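You operate a simulated robot arm through the tools that you are given. There is no shell and no other tool.

The job below is to be done with a simulated robot arm. You get a single attempt, and the scene is never put back.

JOB
Clear the measuring table's magnet plate: magnet off, blank to the mat, wipe.
Fine: wipe the grit off with the purple rag and put it back. What is to be rubbed or washed off counts as gone when no trace of it is left.

The check looks at the end state, three seconds after you hand in, the way a careful person would. Anything else that was tipped, shoved, dropped, spilled or broken makes it a failure.

ROBOT AND FRAMES
A 7-joint arm with a two-finger parallel gripper, fixed in place. Base frame: the origin is at the foot of the arm, x ahead of it, y to its left, z up; the work surface is at about z = 895. Readings come in mm, rad, newtons and seconds.
With the tool pointing down near the work surface it reaches from about 100 to 640 mm from the base axis. Its first joint turns from -1.152 to 1.152 rad. Payload 1.57 kg.
Tool frame: the origin (TCP) lies between the finger pads and is the grasp point; the fingertips stand 30 mm ahead of it; z points along the fingers, y is the line along which they close. Largest opening 80 mm; finger width 17, thickness 12; the body of the gripper, 40 by 82 mm, starts 80 mm behind the TCP.
Orientation is that of the tool frame in the base frame, as a unit quaternion [x, y, z, w]. With the fingers straight down and closing along the base's y, the tool's x points along the base's -x, its y along +y and its z along -z.

CONTROLS
- The arm moves only by the tool send_rows. Its argument "targets" is a list of rows, each a list of 6 numbers: the shift along the tool's x, y, z in mm, then the turn, a rotation vector about the tool's x, y, z in rad. In form: [[x, y, z, ax, ay, az], ...]. A call has 1 to 20 rows; each row is the pose to reach, as a shift and turn from the pose commanded when the call began, along the tool's axes at that moment. "claw" is the closure, from 0 (fully open) to 1 (shut), set as the call begins (left out, the last holds). A row lasts 0.2 s, in which the tool goes at most 50 mm and 0.15 rad; a call with a longer step from one row to the next is refused whole, and so is a gripper value outside its range. A pose out of reach is approached as far as the arm can. The call stops where the force on the tool passes 40 N (or 10 N more than at its start, if that is more) or the arm is blocked; 0.2 s more then pass. Each finger travels about 72 mm/s and halts on what it meets, pressing with about 32 N; the grip force reading is that of the motor and also rises with nothing between the fingers. The clock runs only during rows and for 0.2 s after the last one: add rows that repeat a pose to give the fingers time. The reply holds the time, the measured pose of the TCP, the force on the tool along the base axes, the opening and the grip force, in the units named above and with some noise, with the torque about the TCP (base axes, N m) and any sound that the robot's microphone picked up.
- Cameras (640 x 400 px; columns grow to the right, rows downward): "scene" is fixed at [34.6, 421.8, 1415.2]; the picture's right is [-0.92, -0.39, 0.00], its down [-0.25, 0.58, -0.77] and it looks along [0.30, -0.71, -0.64] (base axes); focal length 218 px, centre (320, 200). "wrist" rides on the gripper at [72, -7, -122] in the tool frame; the picture's right is [0.09, 1.00, 0.00], its down [-0.84, 0.08, -0.54] and it looks along [-0.54, 0.05, 0.84] (tool axes); focal length 238 px, centre (320, 200). There is no depth. A picture from a camera that has moved, and an enlarged one, comes with that camera's place and axes in the base frame and with its lens.
- grab_frame(camera): a new picture of that camera. No time passes.
- inspect(camera, box): a new picture of the part [left, top, right, bottom] of that camera's present view, enlarged. No time passes.
- sign_off(): hands the job in; it is judged then, once.

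Places have to be worked out from the pictures, the camera data and where the tool is seen. Open the gripper and draw the arm clear of the work before you hand the job in, unless the task says otherwise.

The tools are called after "Emit:" as name(argument=value, ...) on one line, values as JSON. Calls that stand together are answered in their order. send_rows: Moves the arm, as the interface text tells. Its arguments: {"type":"object","properties":{"targets":{"type":"array","items":{"type":"array","items":{"type":"number"}}},"claw":{"type":"number"}},"required":["targets"]} The other tools are called the same way: grab_frame (camera) takes a picture; inspect (camera, box) takes an enlarged picture of a part of a camera's view; sign_off () hands the job in.

At the start:

```text
time: 0.0
ee_pos: [324.4, -229.0, 1186.0]
ee_rot: [-0.001, 1.0, 0.0, 0.001]
force: [0.0, 0.1, -0.6]
wrist_torque: [0.0, -0.01, -0.01]
opening: 80.1
finger_force: 0.1
```

scene: 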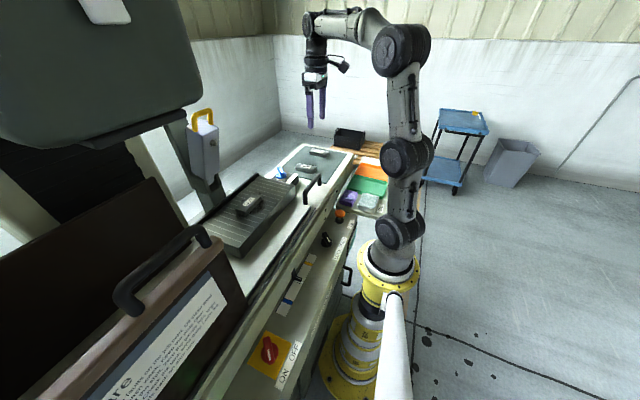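
wrist: 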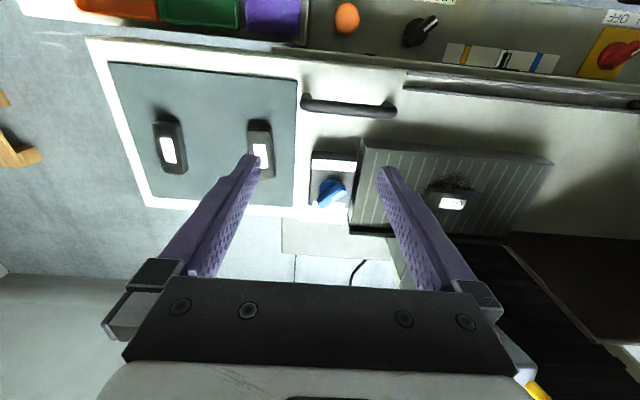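

I see a magnet plate with a blank on it, grit near it, a mat with two parts, and a blue knob. I'll look closer at each before I move anything.

Emit:
inspect(camera="wrist", box=[300, 120, 560, 260])

Emit:
inspect(camera="wrist", box=[300, 0, 640, 130])

Emit:
inspect(camera="wrist", box=[0, 0, 320, 220])

Emit:
inspect(camera="scene", box=[180, 130, 400, 270])

Emit:
inspect(camera="scene", box=[220, 180, 380, 400])

```text
2.46 times, centred on (430, 190) of wrist
camera zoom: at [252.1, -234.3, 1307.1], right [-0.09, 1.0, 0.0], down [0.84, 0.08, 0.54], along [0.54, 0.05, -0.84], focal length 587 px, centre (49, 225)
```

zoom: 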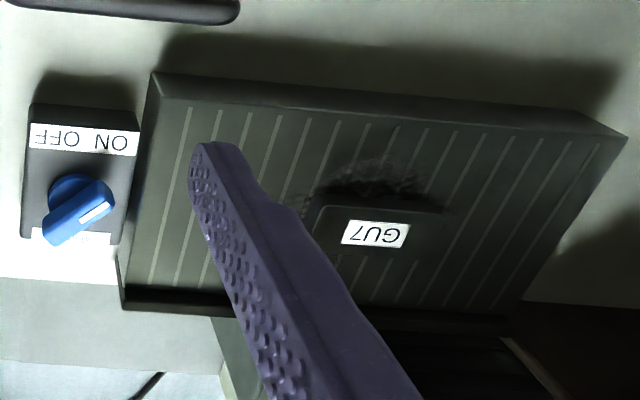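

```text
1.88 times, centred on (470, 65) of wrist
camera zoom: at [252.1, -234.3, 1307.1], right [-0.09, 1.0, 0.0], down [0.84, 0.08, 0.54], along [0.54, 0.05, -0.84], focal length 449 px, centre (38, 454)
```

zoom: 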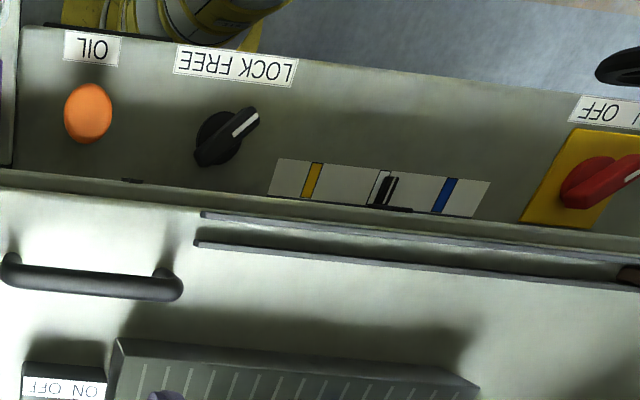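

```text
1.82 times, centred on (160, 110) of wrist
camera zoom: at [252.1, -234.3, 1307.1], right [-0.09, 1.0, 0.0], down [0.84, 0.08, 0.54], along [0.54, 0.05, -0.84], focal length 433 px, centre (611, 364)
```

zoom: 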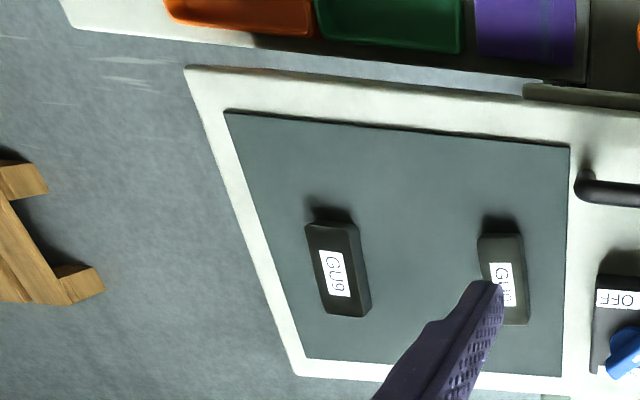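

```text
2.86 times, centred on (290, 200) of scene
camera zoom: at [34.6, 421.8, 1415.2], right [-0.92, -0.39, 0.0], down [-0.25, 0.58, -0.77], along [0.3, -0.71, -0.64], focal length 622 px, centre (406, 200)
```

zoom: 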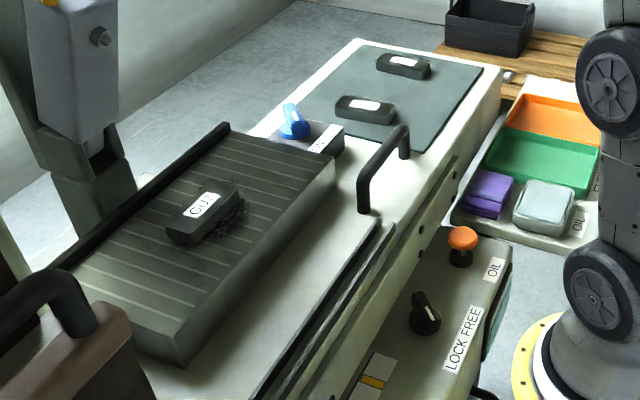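

```text
1.82 times, centred on (300, 290) of scene
camera zoom: at [34.6, 421.8, 1415.2], right [-0.92, -0.39, 0.0], down [-0.25, 0.58, -0.77], along [0.3, -0.71, -0.64], focal length 396 px, centre (356, 36)
```

zoom: 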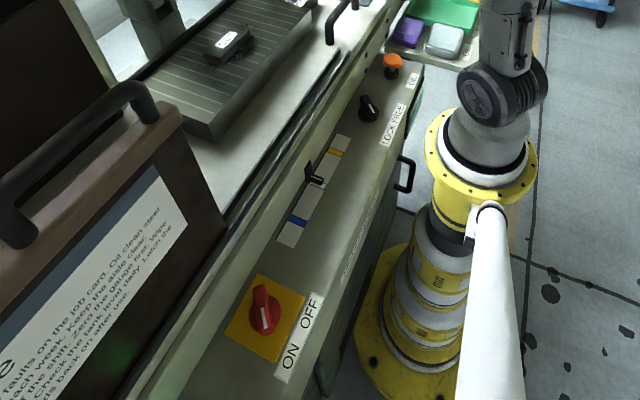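

I'll read the sign and the labels next, before planning anything.

Emit:
inspect(camera="scene", box=[70, 260, 250, 400])

Emit:
inspect(camera="scene", box=[265, 160, 325, 200])

Emit:
inspect(camera="scene", box=[330, 150, 400, 220])

Emit:
inspect(camera="scene", box=[220, 180, 290, 230])

Emit:
inspect(camera="wrist", box=[300, 140, 370, 220])

Emit:
inspect(camera="wrist", box=[400, 160, 500, 230])

```text
2.86 times, centred on (160, 330) of scene
camera zoom: at [34.6, 421.8, 1415.2], right [-0.92, -0.39, 0.0], down [-0.25, 0.58, -0.77], along [0.3, -0.71, -0.64], focal length 622 px, centre (777, -171)
```

zoom: 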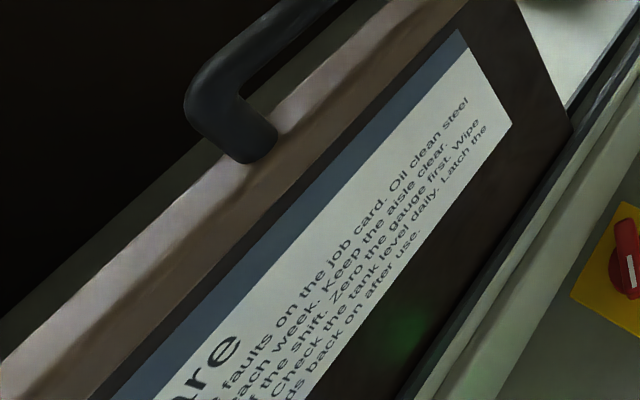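

```text
10.00 times, centred on (295, 180) of scene
camera zoom: at [34.6, 421.8, 1415.2], right [-0.92, -0.39, 0.0], down [-0.25, 0.58, -0.77], along [0.3, -0.71, -0.64], focal length 2178 px, centre (570, 400)
```

zoom: 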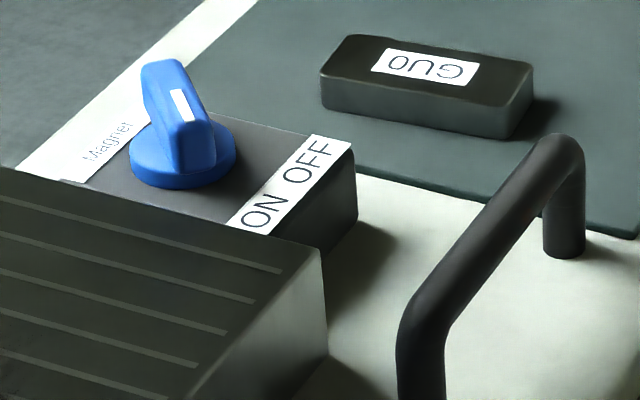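

```text
5.71 times, centred on (365, 185) of scene
camera zoom: at [34.6, 421.8, 1415.2], right [-0.92, -0.39, 0.0], down [-0.25, 0.58, -0.77], along [0.3, -0.71, -0.64], focal length 1244 px, centre (63, 286)
```

zoom: 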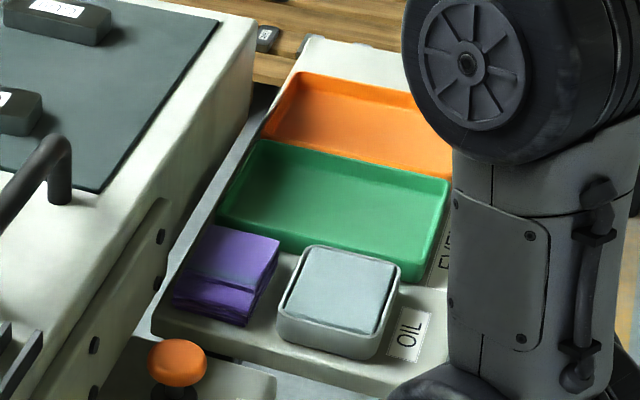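

```text
8.00 times, centred on (255, 205) of scene
camera zoom: at [34.6, 421.8, 1415.2], right [-0.92, -0.39, 0.0], down [-0.25, 0.58, -0.77], along [0.3, -0.71, -0.64], focal length 1742 px, centre (840, 160)
```

zoom: 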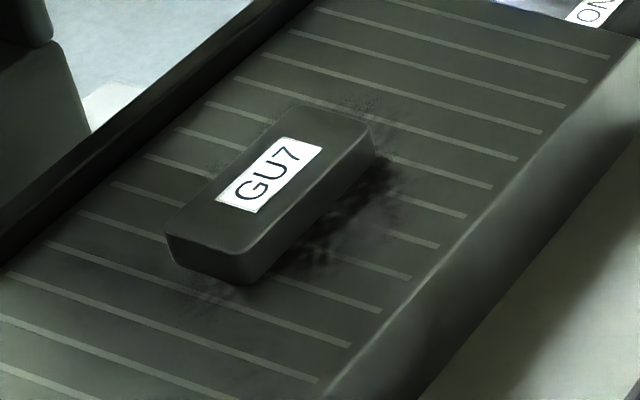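

```text
5.00 times, centred on (335, 180) of wrist
camera zoom: at [252.1, -234.3, 1307.1], right [-0.09, 1.0, 0.0], down [0.84, 0.08, 0.54], along [0.54, 0.05, -0.84], focal length 1192 px, centre (245, 300)
```

zoom: 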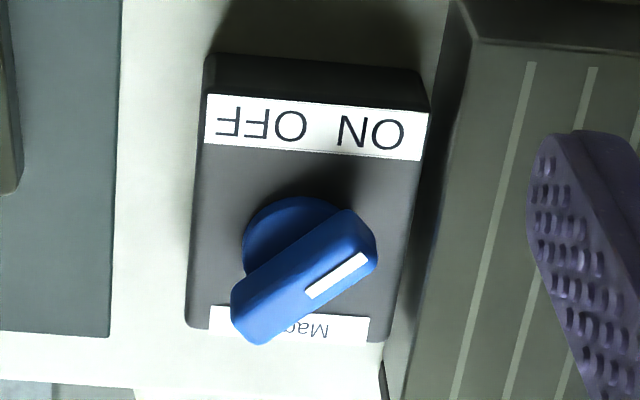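

```text
5.71 times, centred on (450, 195) of wrist
camera zoom: at [252.1, -234.3, 1307.1], right [-0.09, 1.0, 0.0], down [0.84, 0.08, 0.54], along [0.54, 0.05, -0.84], focal length 1362 px, centre (-423, 229)
```

zoom: 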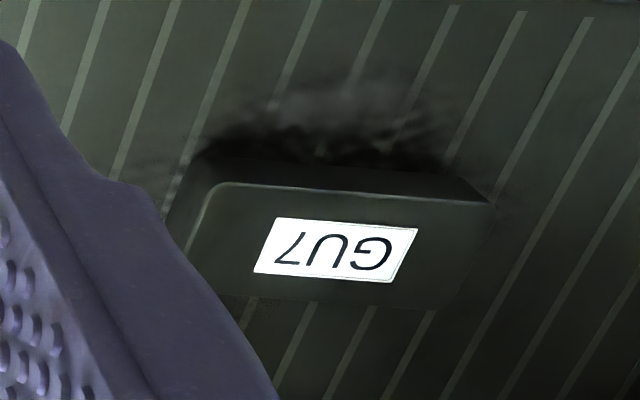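

The magnet knob is at ON, with its white mark at the ON side. The table lock reads LOCK and GU7 sits in the grit. There is also a column and a hanging box with a yellow handle near the plate, so I'll tilt the wrist in free air to map those obstacles before working.

Emit:
send_rows(targets=[[0, 0, 0, 0, -0.14, 0], [0, 0, 0, 0, -0.28, 0], [0, 0, 0, 0, -0.42, 0], [0, 0, 0, 0, -0.56, 0], [0, 0, 0, 0, -0.7, 0]], claw=0)

Emit:
grab_frame(camera="wrist")

Emit:
grab_frame(camera="scene")

```text
time: 1.2
ee_pos: [323.9, -228.5, 1184.7]
ee_rot: [0.0, 0.939, 0.0, 0.344]
force: [0.1, -0.5, 0.3]
wrist_torque: [0.0, -0.01, 0.0]
opening: 80.0
finger_force: 0.2
```

```text
taken
camera wrist: at [190.7, -234.3, 1231.3], right [-0.07, 1.0, -0.06], down [0.29, 0.08, 0.95], along [0.95, 0.05, -0.29], focal length 238 px, centre (320, 200)
```

wrist: 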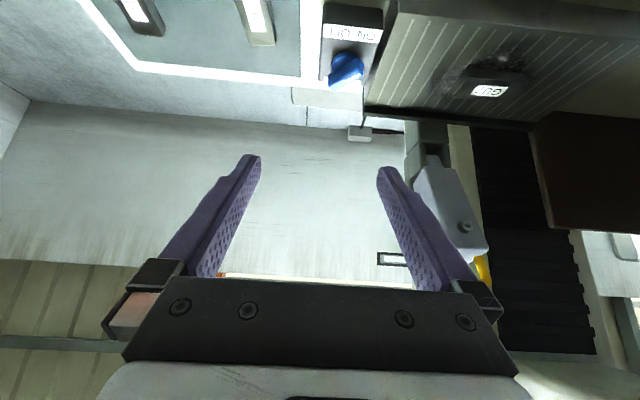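

```text
taken
```

scene: 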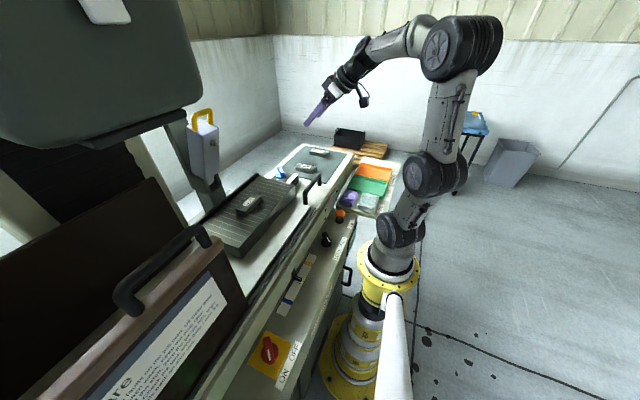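

The gauge box hangs at about x=600, y=15, well behind the plate, with its bottom near z≈1005. I'll yaw the wrist toward +y to see the machine head and the panel.

Emit:
send_rows(targets=[[0, 0, 0, -0.09, 0, -0.107], [0, 0, 0, -0.18, 0, -0.214], [0, 0, 0, -0.27, 0, -0.321], [0, 0, 0, -0.36, 0, -0.428], [0, 0, 0, -0.45, 0, -0.535]])

Emit:
grab_frame(camera="wrist")

```text
time: 2.4
ee_pos: [324.9, -228.1, 1185.0]
ee_rot: [-0.323, 0.882, 0.119, 0.322]
force: [0.3, 0.5, 0.4]
wrist_torque: [0.03, 0.0, 0.06]
opening: 80.0
finger_force: 0.1
```

```text
taken
camera wrist: at [226.1, -318.9, 1231.9], right [-0.7, 0.72, -0.06], down [0.17, 0.25, 0.95], along [0.7, 0.65, -0.3], focal length 238 px, centre (320, 200)
```

wrist: 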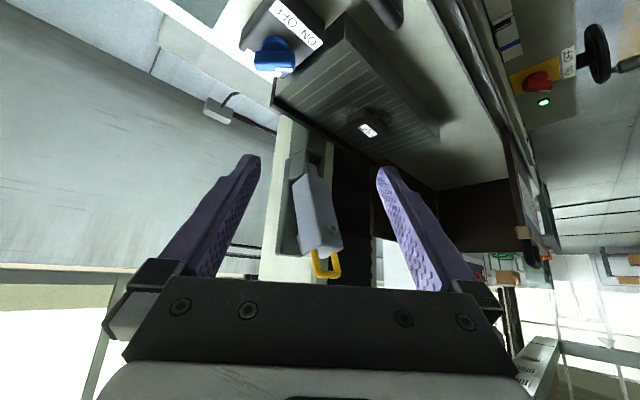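

The plate region looks open from here. I'll check the head in the scene view and read more of the sign and the panel from this wrist view.

Emit:
inspect(camera="scene", box=[0, 0, 260, 240])

Emit:
inspect(camera="wrist", box=[440, 0, 640, 280])

Emit:
inspect(camera="wrist", box=[230, 0, 450, 280])

```text
1.67 times, centred on (130, 120) of scene
camera zoom: at [34.6, 421.8, 1415.2], right [-0.92, -0.39, 0.0], down [-0.25, 0.58, -0.77], along [0.3, -0.71, -0.64], focal length 363 px, centre (637, 333)
```

zoom: 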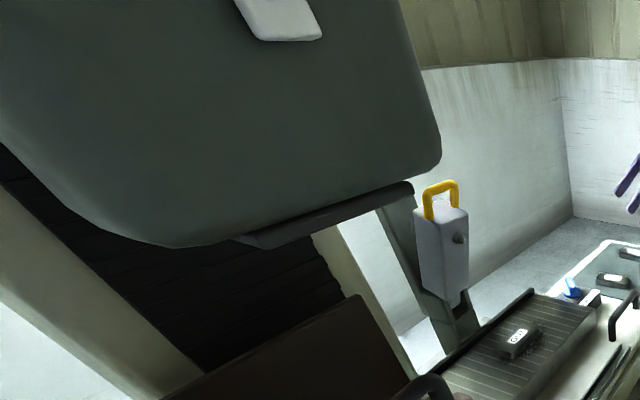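

```text
1.43 times, centred on (540, 140) of wrist
camera zoom: at [226.1, -318.9, 1231.9], right [-0.7, 0.72, -0.06], down [0.17, 0.25, 0.95], along [0.7, 0.65, -0.3], focal length 340 px, centre (6, 286)
```

zoom: 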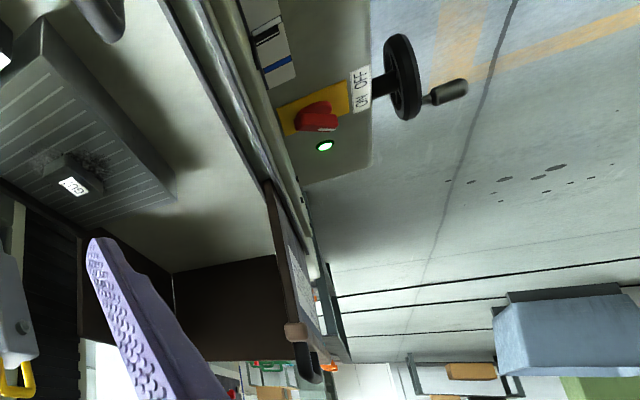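

```text
1.43 times, centred on (340, 140) of wrist
camera zoom: at [226.1, -318.9, 1231.9], right [-0.7, 0.72, -0.06], down [0.17, 0.25, 0.95], along [0.7, 0.65, -0.3], focal length 340 px, centre (291, 286)
```

zoom: 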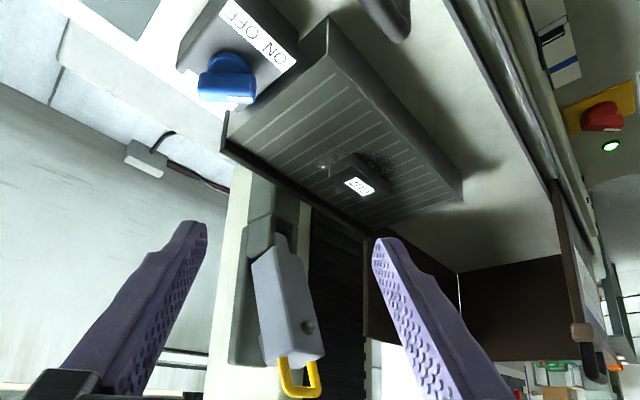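

Nothing stands over the plate up to about z=1200. I'll undo the look-around yaw first.

Emit:
send_rows(targets=[[0, 0, 0, 0.09, 0, 0.107], [0, 0, 0, 0.18, 0, 0.214], [0, 0, 0, 0.27, 0, 0.321], [0, 0, 0, 0.36, 0, 0.428], [0, 0, 0, 0.45, 0, 0.535]])

```text
time: 3.6
ee_pos: [324.0, -228.2, 1186.8]
ee_rot: [0.001, 0.939, 0.0, 0.343]
force: [-1.3, 0.7, -0.4]
wrist_torque: [0.0, -0.03, -0.01]
opening: 80.2
finger_force: 0.1
```

The yaw is back to nominal. Next I'll tilt the tool back to straight down.

Emit:
send_rows(targets=[[0, 0, 0, 0, 0.14, 0], [0, 0, 0, 0, 0.28, 0], [0, 0, 0, 0, 0.42, 0], [0, 0, 0, 0, 0.56, 0], [0, 0, 0, 0, 0.7, 0]])

```text
time: 4.8
ee_pos: [322.7, -227.6, 1185.2]
ee_rot: [0.0, 1.0, -0.001, -0.001]
force: [-0.3, 0.6, -0.7]
wrist_torque: [-0.04, -0.02, 0.0]
opening: 80.0
finger_force: 0.0
```

The tool is vertical again. I'll move closer to the knob, to about (400, -195, 1100), for a better view and triangulation.

Emit:
send_rows(targets=[[-25, 11, 29, 0, 0, 0], [-50, 22, 57, 0, 0, 0], [-76, 34, 86, 0, 0, 0], [-76, 34, 86, 0, 0, 0]])

Emit:
grab_frame(camera="wrist")

Emit:
inspect(camera="wrist", box=[270, 100, 370, 180])

Emit:
inspect(camera="wrist", box=[320, 60, 640, 260])

```text
time: 5.8
ee_pos: [399.9, -198.0, 1101.1]
ee_rot: [-0.001, 1.0, 0.0, 0.0]
force: [0.3, 0.2, -0.1]
wrist_torque: [-0.05, -0.02, 0.04]
opening: 79.9
finger_force: 0.1
```

```text
taken
camera wrist: at [328.0, -202.6, 1222.7], right [-0.09, 1.0, 0.0], down [0.84, 0.08, 0.54], along [0.54, 0.05, -0.84], focal length 238 px, centre (320, 200)
```

wrist: 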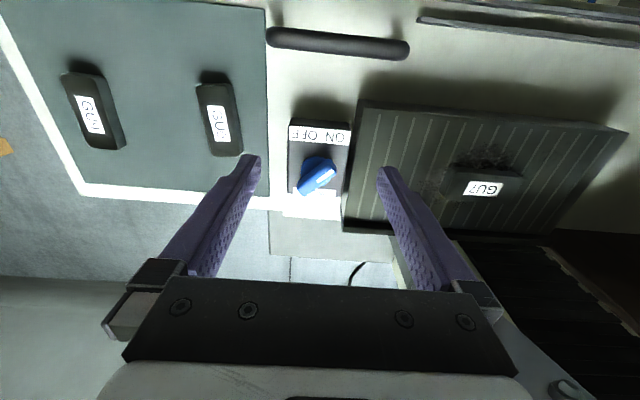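

```text
5.00 times, centred on (320, 140) of wrist
camera zoom: at [328.0, -202.6, 1222.7], right [-0.09, 1.0, 0.0], down [0.84, 0.08, 0.54], along [0.54, 0.05, -0.84], focal length 1192 px, centre (320, 500)
```

zoom: 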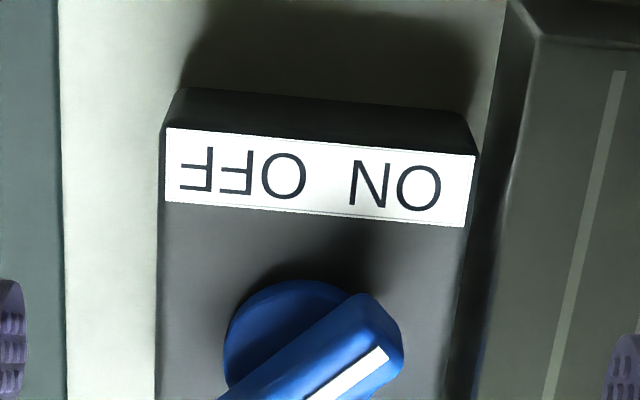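

```text
2.00 times, centred on (480, 160) of wrist
camera zoom: at [328.0, -202.6, 1222.7], right [-0.09, 1.0, 0.0], down [0.84, 0.08, 0.54], along [0.54, 0.05, -0.84], focal length 477 px, centre (0, 280)
```

zoom: 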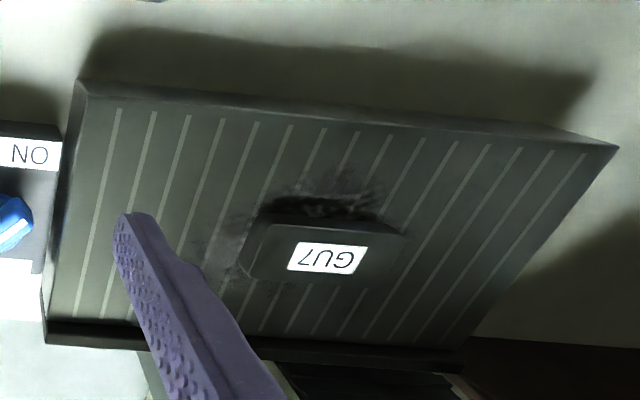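

I'll inspect the whole knob in this view to get its axis and blade angle.

Emit:
inspect(camera="wrist", box=[270, 140, 370, 220])

Emit:
inspect(camera="wrist", box=[410, 120, 560, 230])

Emit:
inspect(camera="scene", box=[250, 150, 350, 220])

```text
5.00 times, centred on (320, 180) of wrist
camera zoom: at [328.0, -202.6, 1222.7], right [-0.09, 1.0, 0.0], down [0.84, 0.08, 0.54], along [0.54, 0.05, -0.84], focal length 1192 px, centre (320, 300)
```

zoom: 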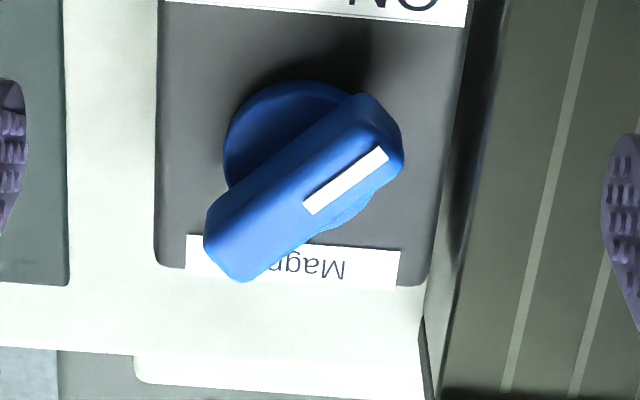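

```text
3.64 times, centred on (485, 175) of wrist
camera zoom: at [328.0, -202.6, 1222.7], right [-0.09, 1.0, 0.0], down [0.84, 0.08, 0.54], along [0.54, 0.05, -0.84], focal length 867 px, centre (-280, 291)
```

zoom: 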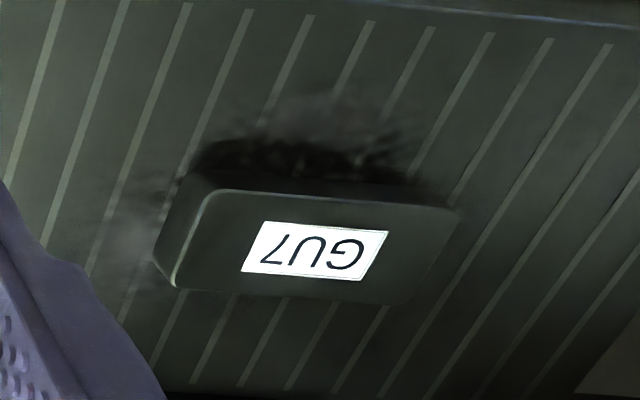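

```text
5.71 times, centred on (300, 185) of scene
camera zoom: at [34.6, 421.8, 1415.2], right [-0.92, -0.39, 0.0], down [-0.25, 0.58, -0.77], along [0.3, -0.71, -0.64], focal length 1244 px, centre (434, 286)
```

zoom: 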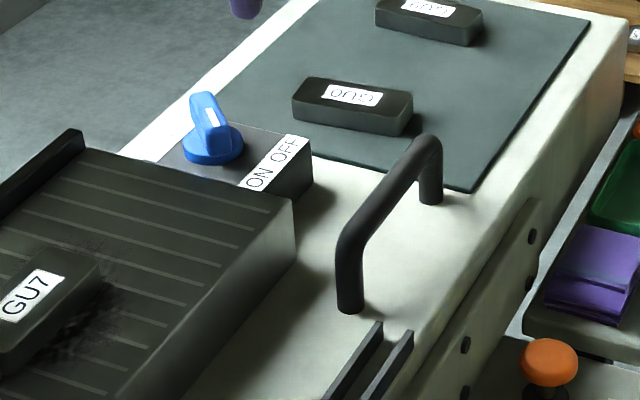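

From two wrist views plus the scene view I put the knob blade at about (468, -194), with its top at z≈955. It's about 15 mm thick and 57 mm long, and its mark direction is about 138° in base, on the ON side. I'll yaw the tool so the fingers straddle the blade, half open, and hover above it.

Emit:
send_rows(targets=[[-14, 0, 14, 0, 0, 0.145], [-28, 0, 28, 0, 0, 0.29], [-42, 0, 42, 0, 0, 0.435], [-56, 0, 56, 0, 0, 0.58], [-68, 0, 70, 0, 0, 0.726], [-68, 0, 70, 0, 0, 0.726]], claw=0.5)

Emit:
grab_frame(camera="wrist")

Emit:
inspect(camera="scene", box=[250, 110, 350, 220])

```text
time: 7.2
ee_pos: [465.8, -193.2, 1029.3]
ee_rot: [0.356, 0.935, -0.001, -0.001]
force: [0.6, -0.4, 0.6]
wrist_torque: [-0.03, 0.0, -0.01]
opening: 40.0
finger_force: 0.0
```

```text
taken
camera wrist: at [408.9, -149.9, 1150.5], right [0.59, 0.8, 0.0], down [0.68, -0.5, 0.54], along [0.44, -0.32, -0.84], focal length 238 px, centre (320, 200)
```

wrist: 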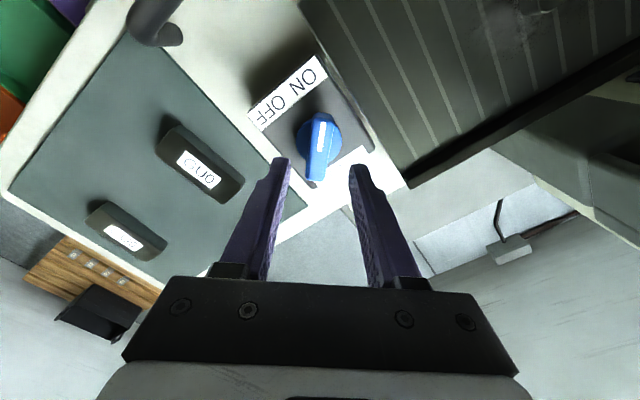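

```text
3.64 times, centred on (300, 165) of scene
camera zoom: at [34.6, 421.8, 1415.2], right [-0.92, -0.39, 0.0], down [-0.25, 0.58, -0.77], along [0.3, -0.71, -0.64], focal length 792 px, centre (393, 327)
```

zoom: 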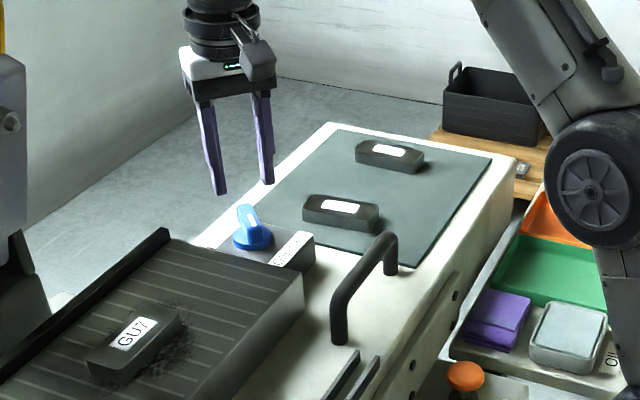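

The blade appears right under the tool axis, which predicts pixel (319, 147) at z=955. I'll zoom to verify the alignment and blade angle.

Emit:
inspect(camera="wrist", box=[260, 90, 380, 210])

```text
3.33 times, centred on (320, 150) of wrist
camera zoom: at [408.9, -149.9, 1150.5], right [0.59, 0.8, 0.0], down [0.68, -0.5, 0.54], along [0.44, -0.32, -0.84], focal length 794 px, centre (320, 367)
```

zoom: 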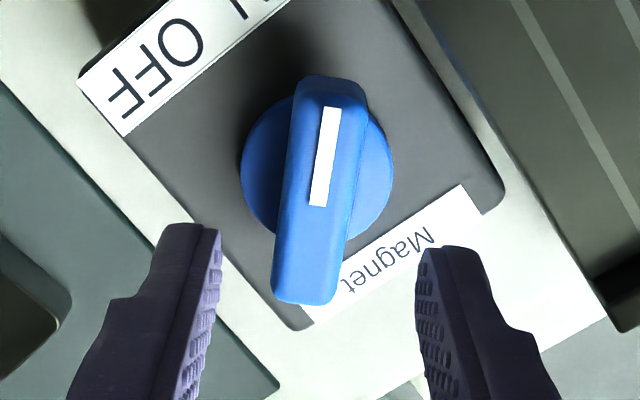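

The blade is aligned within about 1 mm and 2° of the tool. I'll descend 57 mm straight down with the fingers half open.

Emit:
send_rows(targets=[[0, 0, 20, 0, 0, 0], [0, 0, 40, 0, 0, 0], [0, 0, 50, 0, 0, 0], [0, 0, 57, 0, 0, 0], [0, 0, 57, 0, 0, 0]])

Emit:
grab_frame(camera="wrist")

Emit:
inspect(camera="scene", box=[260, 130, 340, 200])

```text
time: 8.4
ee_pos: [467.2, -193.6, 973.2]
ee_rot: [0.355, 0.935, 0.0, 0.0]
force: [0.8, 0.6, -0.1]
wrist_torque: [0.02, 0.01, -0.02]
opening: 40.0
finger_force: 0.1
```

```text
taken
camera wrist: at [409.2, -150.9, 1093.4], right [0.59, 0.81, 0.0], down [0.68, -0.5, 0.54], along [0.44, -0.32, -0.84], focal length 238 px, centre (320, 200)
```

wrist: 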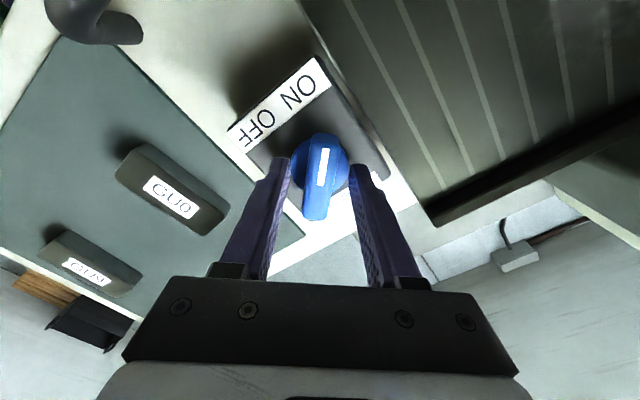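

```text
5.71 times, centred on (300, 165) of scene
camera zoom: at [34.6, 421.8, 1415.2], right [-0.92, -0.39, 0.0], down [-0.25, 0.58, -0.77], along [0.3, -0.71, -0.64], focal length 1244 px, centre (434, 400)
```

zoom: 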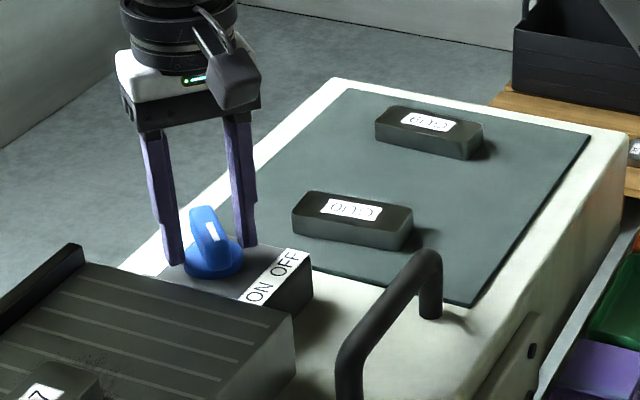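

The fingers straddle the blade without contact. I'll zoom in to check how far the tips overlap the blade before I close.

Emit:
inspect(camera="wrist", box=[270, 110, 370, 230])

Emit:
inspect(camera="scene", box=[278, 150, 308, 185])

```text
3.33 times, centred on (320, 170) of wrist
camera zoom: at [409.2, -150.9, 1093.4], right [0.59, 0.81, 0.0], down [0.68, -0.5, 0.54], along [0.44, -0.32, -0.84], focal length 794 px, centre (320, 300)
```

zoom: 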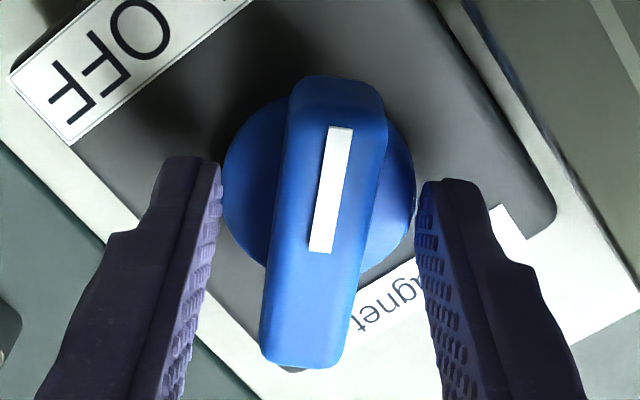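

```text
11.43 times, centred on (293, 168) of scene
camera zoom: at [34.6, 421.8, 1415.2], right [-0.92, -0.39, 0.0], down [-0.25, 0.58, -0.77], along [0.3, -0.71, -0.64], focal length 2489 px, centre (629, 571)
```

zoom: 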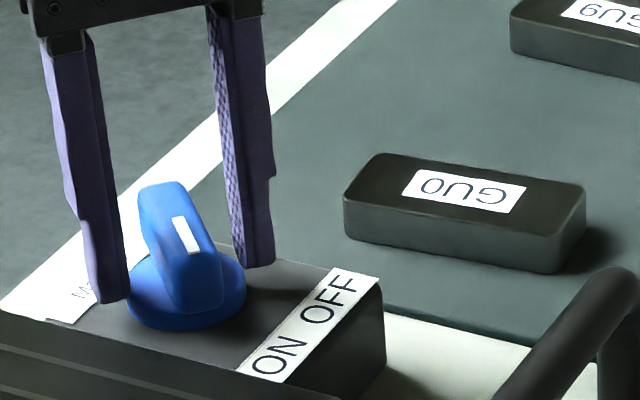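

From the two heights, the blade top is at z≈965 and the disk top at about 943, so the tips are level with the disk. I'll raise 4 mm and close on the blade.

Emit:
send_rows(targets=[[0, 0, -4, 0, 0, 0], [0, 0, -4, 0, 0, 0]], claw=0.5)

Emit:
send_rows(targets=[[0, 0, 0, 0, 0, 0], [0, 0, 0, 0, 0, 0], [0, 0, 0, 0, 0, 0], [0, 0, 0, 0, 0, 0]], claw=0.9)

Emit:
inspect(camera="wrist", box=[270, 110, 370, 230])

```text
time: 9.0
ee_pos: [468.2, -193.0, 975.5]
ee_rot: [0.355, 0.935, 0.0, 0.001]
force: [-0.2, 0.0, 0.1]
wrist_torque: [0.0, 0.01, -0.03]
opening: 39.8
finger_force: 0.1
```

```text
time: 10.0
ee_pos: [466.5, -194.3, 977.2]
ee_rot: [0.356, 0.935, -0.001, 0.0]
force: [-2.4, -2.5, 1.3]
wrist_torque: [0.01, 0.06, -0.08]
opening: 18.1
finger_force: 32.6
```

```text
3.33 times, centred on (320, 170) of wrist
camera zoom: at [408.9, -151.0, 1097.8], right [0.59, 0.81, 0.0], down [0.68, -0.5, 0.54], along [0.44, -0.32, -0.84], focal length 794 px, centre (320, 300)
```

zoom: 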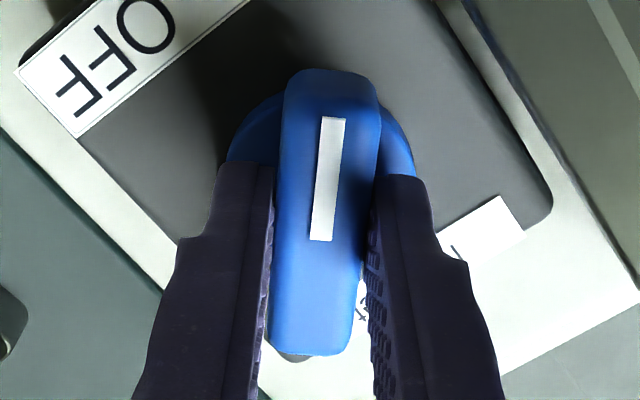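

The blade is gripped at 18 mm opening. Now I'll turn the tool about its axis toward OFF, counter-clockwise seen from above, and watch the force.

Emit:
send_rows(targets=[[0, 0, 0, 0, 0, -0.12], [0, 0, 0, 0, 0, -0.24], [0, 0, 0, 0, 0, -0.36], [0, 0, 0, 0, 0, -0.48], [0, 0, 0, 0, 0, -0.6], [0, 0, 0, 0, 0, -0.72], [0, 0, 0, 0, 0, -0.84], [0, 0, 0, 0, 0, -0.96], [0, 0, 0, 0, 0, -1.08], [0, 0, 0, 0, 0, -1.2]])

Emit:
grab_frame(camera="wrist")

Emit:
inspect(camera="scene", box=[260, 130, 340, 200])

```text
time: 12.2
ee_pos: [467.0, -196.5, 975.9]
ee_rot: [-0.237, 0.972, -0.001, -0.001]
force: [-12.9, -12.9, 2.2]
wrist_torque: [-0.32, 0.94, 0.0]
opening: 17.9
finger_force: 32.9
```

```text
taken
camera wrist: at [406.5, -233.4, 1098.0], right [-0.54, 0.84, 0.0], down [0.71, 0.45, 0.54], along [0.45, 0.29, -0.84], focal length 238 px, centre (320, 200)
```

wrist: 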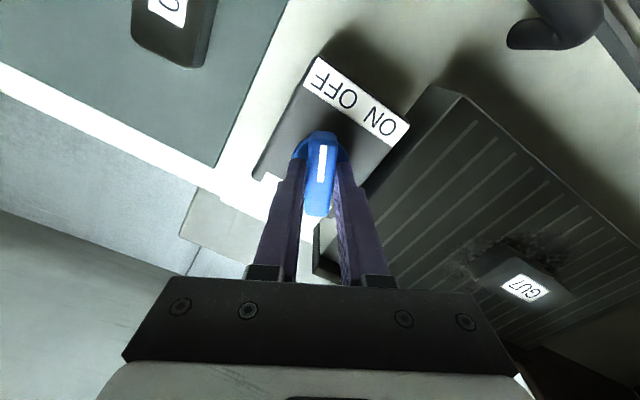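

```text
5.71 times, centred on (300, 165) of scene
camera zoom: at [34.2, 421.4, 1415.4], right [-0.92, -0.39, 0.0], down [-0.25, 0.58, -0.77], along [0.3, -0.71, -0.64], focal length 1244 px, centre (434, 400)
```

zoom: 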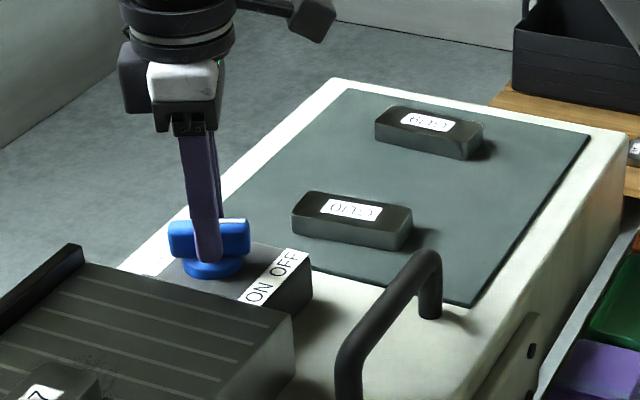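

The knob is now about 27° past centre on the OFF side, with no stop torque yet. Some lateral load has built up from an axis offset, so I'll ease the position slightly and keep turning.

Emit:
send_rows(targets=[[2, -1, 0, 0, 0, -0.08], [2, -1, 0, 0, 0, -0.16], [2, -1, 0, 0, 0, -0.24], [2, -1, 0, 0, 0, -0.28]])

Emit:
grab_frame(camera="wrist")

```text
time: 13.2
ee_pos: [466.9, -195.0, 975.9]
ee_rot: [-0.369, 0.93, 0.0, 0.001]
force: [-0.6, 0.2, -3.8]
wrist_torque: [-0.38, 0.62, 0.04]
opening: 17.9
finger_force: 33.0
```

```text
taken
camera wrist: at [419.3, -249.3, 1097.7], right [-0.75, 0.66, 0.0], down [0.56, 0.63, 0.54], along [0.36, 0.41, -0.84], focal length 238 px, centre (320, 200)
```

wrist: 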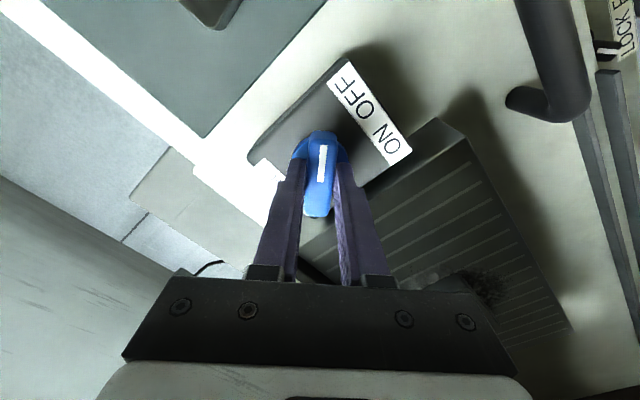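

The mark is now about 43° on the OFF side, mirroring the ON position. I'll nudge a little further to feel for the end stop.

Emit:
send_rows(targets=[[0, 0, 0, 0, 0, -0.05], [0, 0, 0, 0, 0, -0.1], [0, 0, 0, 0, 0, -0.1]])

Emit:
inspect(camera="wrist", box=[270, 110, 370, 230])

```text
time: 14.0
ee_pos: [467.9, -196.3, 976.8]
ee_rot: [-0.414, 0.91, 0.0, 0.0]
force: [-0.4, 5.1, -2.1]
wrist_torque: [0.58, -0.49, -0.84]
opening: 18.6
finger_force: 32.9
```

```text
3.33 times, centred on (320, 170) of wrist
camera zoom: at [424.6, -254.0, 1097.7], right [-0.81, 0.59, 0.0], down [0.49, 0.68, 0.54], along [0.32, 0.44, -0.84], focal length 794 px, centre (320, 300)
```

zoom: 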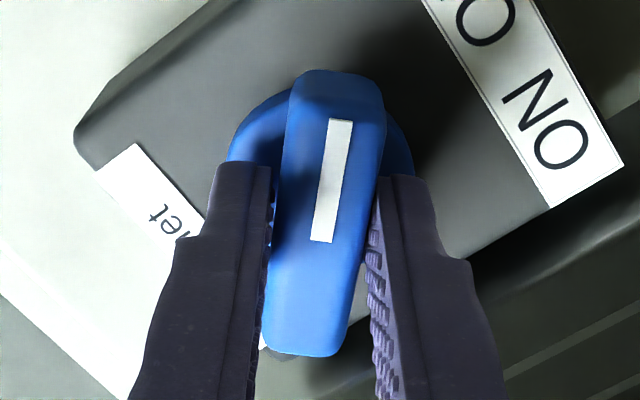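

The stop torque (-0.84 N·m) shows the knob is at its OFF stop. I'll relax the overturn slightly, open the fingers, and lift straight up.

Emit:
send_rows(targets=[[0, 0, 0, 0, 0, 0.05], [0, 0, 0, 0, 0, 0.05]])

Emit:
send_rows(targets=[[0, 0, 0, 0, 0, 0], [0, 0, 0, 0, 0, 0], [0, 0, 0, 0, 0, 0]], claw=0.5)

Emit:
send_rows(targets=[[0, 0, -20, 0, 0, 0], [0, 0, -50, 0, 0, 0], [0, 0, -90, 0, 0, 0], [0, 0, -124, 0, 0, 0], [0, 0, -124, 0, 0, 0]])

Emit:
grab_frame(camera="wrist")

Emit:
inspect(camera="scene", box=[265, 155, 325, 200])

```text
time: 14.6
ee_pos: [465.8, -196.7, 977.0]
ee_rot: [-0.392, 0.92, 0.0, 0.001]
force: [2.3, 4.1, -1.7]
wrist_torque: [0.06, 0.05, -0.33]
opening: 18.0
finger_force: 32.9
```

```text
time: 15.4
ee_pos: [466.3, -196.3, 976.2]
ee_rot: [-0.391, 0.92, 0.001, 0.0]
force: [-0.1, 0.2, 0.3]
wrist_torque: [-0.06, -0.01, 0.0]
opening: 39.9
finger_force: 0.0
```

```text
time: 16.6
ee_pos: [466.6, -196.6, 1102.3]
ee_rot: [-0.392, 0.92, 0.0, 0.0]
force: [0.2, 0.4, 1.4]
wrist_torque: [-0.01, 0.0, 0.04]
opening: 39.9
finger_force: 0.0
```

```text
taken
camera wrist: at [420.8, -252.8, 1224.0], right [-0.78, 0.62, 0.0], down [0.53, 0.66, 0.54], along [0.34, 0.42, -0.84], focal length 238 px, centre (320, 200)
```

wrist: 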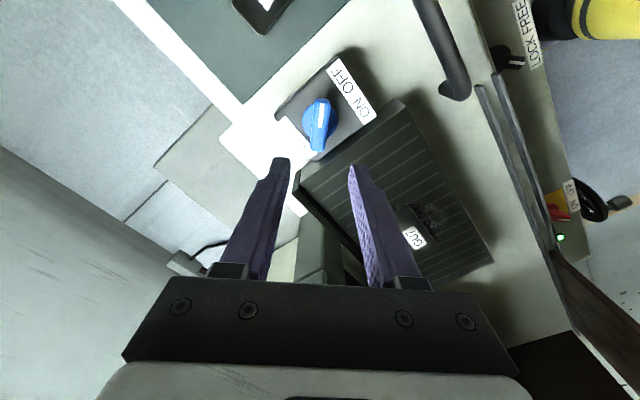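

```text
8.89 times, centred on (295, 178) of scene
camera zoom: at [34.6, 421.8, 1415.2], right [-0.92, -0.39, 0.0], down [-0.25, 0.58, -0.77], along [0.3, -0.71, -0.64], focal length 1936 px, centre (542, 400)
```

zoom: 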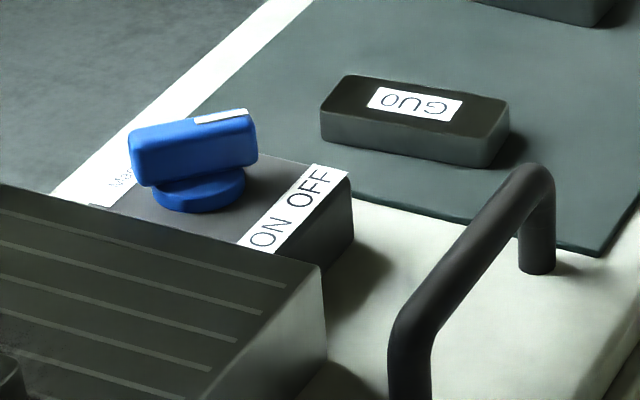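

The magnet is at OFF. Next is GU7, which I put at about (459, 14), roughly 86×38 mm and aligned with the base axes, with its top near z≈963. I'll move above it with the fingers closing along base x, and then look.

Emit:
send_rows(targets=[[-24, 25, 0, 0, 0, -0.128], [-49, 50, 0, 0, 0, -0.255], [-73, 76, 0, 0, 0, -0.383], [-97, 101, 0, 0, 0, -0.51], [-122, 126, 0, 0, 0, -0.638], [-146, 151, 0, 0, 0, -0.765], [-146, 151, 0, 0, 0, -0.765]], claw=0.2)

Emit:
grab_frame(camera="wrist")

Emit:
grab_frame(camera="scene")

```text
time: 18.2
ee_pos: [457.9, 12.7, 1102.7]
ee_rot: [0.707, -0.707, 0.0, 0.0]
force: [0.0, 0.3, 0.0]
wrist_torque: [0.0, 0.02, -0.02]
opening: 64.1
finger_force: 0.1
```

```text
taken
camera wrist: at [464.6, -58.9, 1223.8], right [-1.0, -0.09, 0.0], down [-0.08, 0.84, 0.54], along [-0.05, 0.54, -0.84], focal length 238 px, centre (320, 200)
```

wrist: 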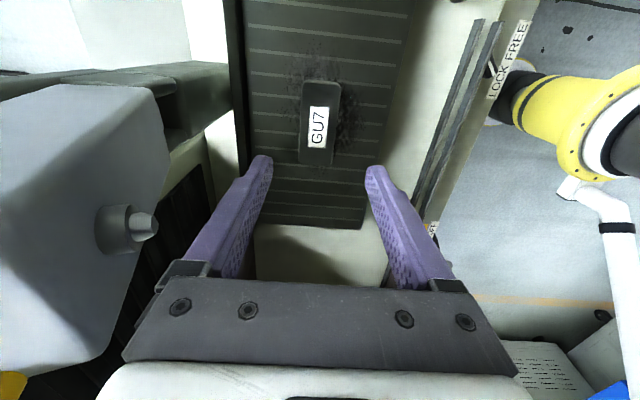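

```text
taken
```

scene: 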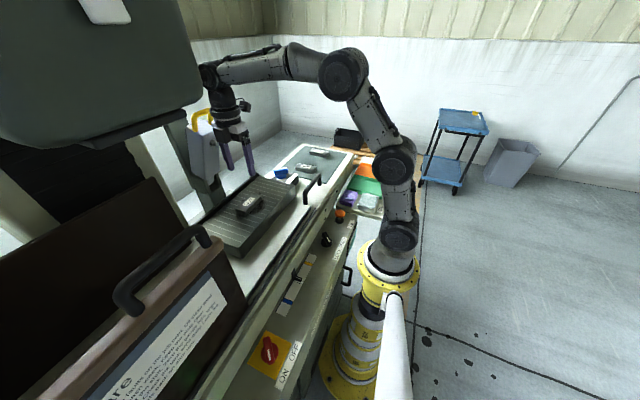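

The gauge box is close on the +x side, with its knob tip near x≈527, but the gripper looks clear of it. I'll zoom in on clearances and on GU7.

Emit:
inspect(camera="scene", box=[150, 40, 290, 180])

Emit:
inspect(camera="wrist", box=[240, 40, 400, 180])

```text
2.86 times, centred on (220, 110) of scene
camera zoom: at [34.6, 421.8, 1415.2], right [-0.92, -0.39, 0.0], down [-0.25, 0.58, -0.77], along [0.3, -0.71, -0.64], focal length 622 px, centre (606, 457)
```

zoom: 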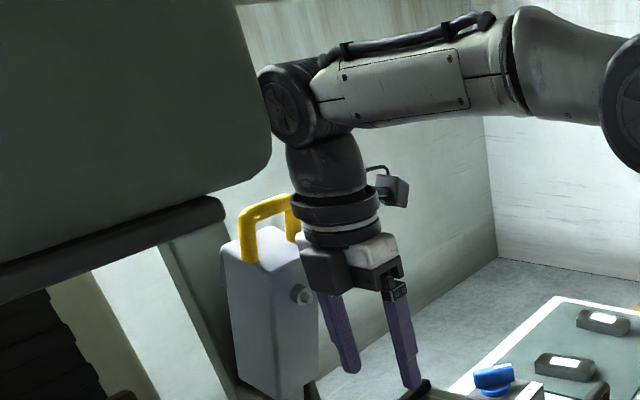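

```text
2.86 times, centred on (320, 110) of wrist
camera zoom: at [464.6, -58.9, 1223.8], right [-1.0, -0.09, 0.0], down [-0.08, 0.84, 0.54], along [-0.05, 0.54, -0.84], focal length 681 px, centre (320, 457)
```

zoom: 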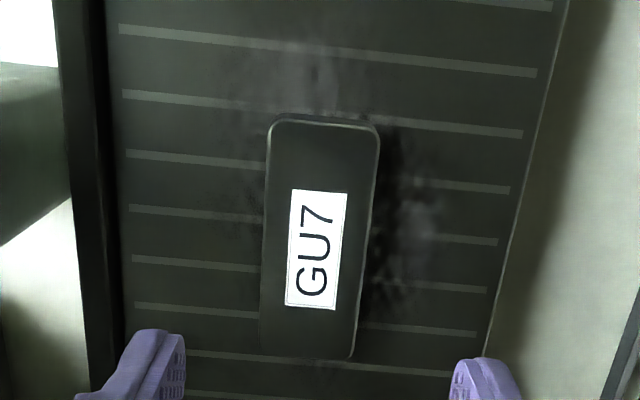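

The gauge box's upper part may lean toward the arm. I'll zoom in on it to get its nearest extent before descending.

Emit:
inspect(camera="wrist", box=[0, 60, 200, 400])

Emit:
inspect(camera="scene", box=[180, 90, 260, 190])

```text
1.18 times, centred on (100, 230) of wrist
camera zoom: at [464.6, -58.9, 1223.8], right [-1.0, -0.09, 0.0], down [-0.08, 0.84, 0.54], along [-0.05, 0.54, -0.84], focal length 280 px, centre (579, 165)
```

zoom: 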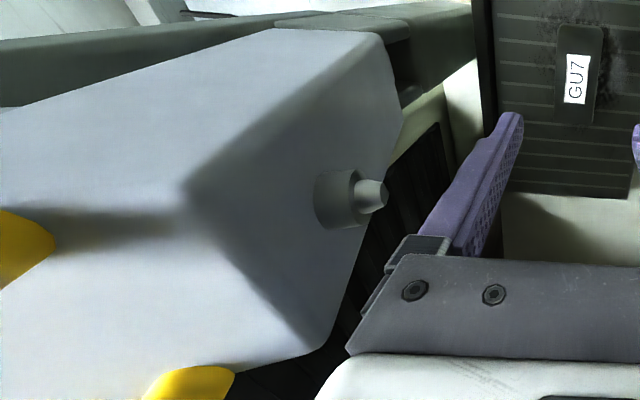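

```text
4.00 times, centred on (220, 140) of scene
camera zoom: at [34.6, 421.8, 1415.2], right [-0.92, -0.39, 0.0], down [-0.25, 0.58, -0.77], along [0.3, -0.71, -0.64], focal length 871 px, centre (720, 440)
```

zoom: 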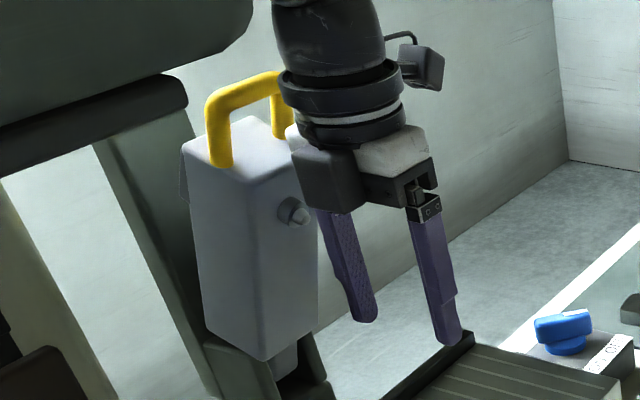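

The box's nearest points are the knob tip at x≈527 and the top edge at x≈530, so the gripper and wrist (x ≤ ~502) keep about 25 mm clear. GU7's centre is (459.8, 14.7) and it's well aligned. I'll correct by 2 mm and descend partway.

Emit:
send_rows(targets=[[-2, -2, 0, 0, 0, 0], [-2, -2, 30, 0, 0, 0], [-2, -2, 60, 0, 0, 0], [-2, -2, 90, 0, 0, 0], [-2, -2, 110, 0, 0, 0], [-2, -2, 116, 0, 0, 0], [-2, -2, 116, 0, 0, 0]], claw=0.25)

Emit:
grab_frame(camera="wrist")

Emit:
grab_frame(camera="scene")

Emit:
inspect(camera="scene", box=[210, 170, 290, 230])

```text
time: 19.8
ee_pos: [462.0, 17.3, 984.7]
ee_rot: [-0.707, 0.708, -0.001, 0.0]
force: [0.6, 0.2, 0.5]
wrist_torque: [-0.02, 0.04, 0.01]
opening: 60.0
finger_force: 0.1
```

```text
taken
camera wrist: at [467.8, -54.7, 1106.8], right [-1.0, -0.09, 0.0], down [-0.08, 0.84, 0.54], along [-0.05, 0.54, -0.84], focal length 238 px, centre (320, 200)
```

wrist: 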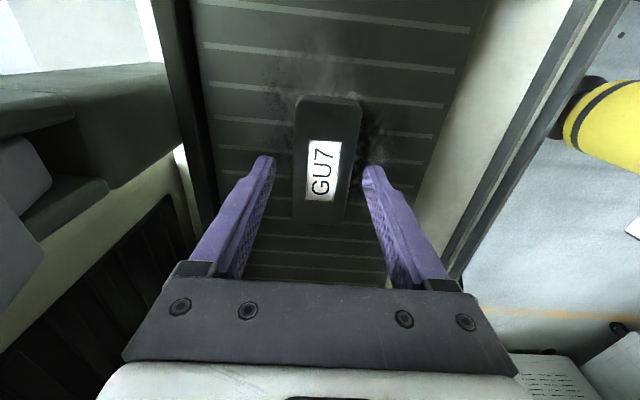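

```text
taken
```

scene: 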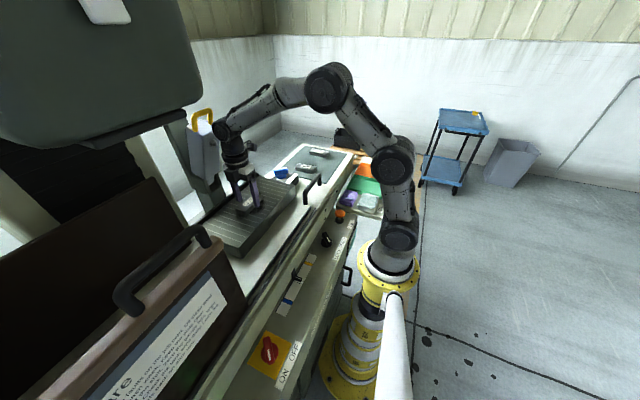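

```text
6.67 times, centred on (250, 200) of scene
camera zoom: at [34.6, 421.8, 1415.2], right [-0.92, -0.39, 0.0], down [-0.25, 0.58, -0.77], along [0.3, -0.71, -0.64], focal length 1452 px, centre (787, 200)
```

zoom: 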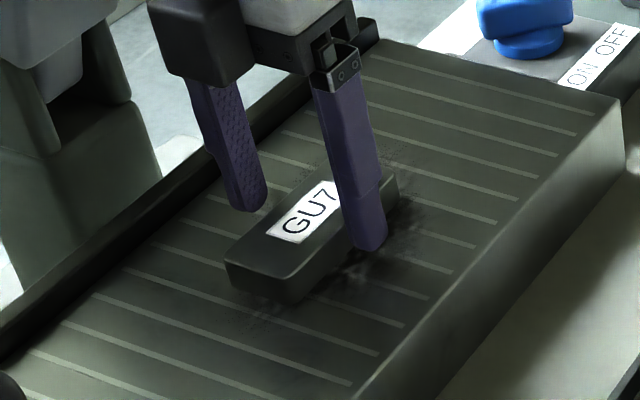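

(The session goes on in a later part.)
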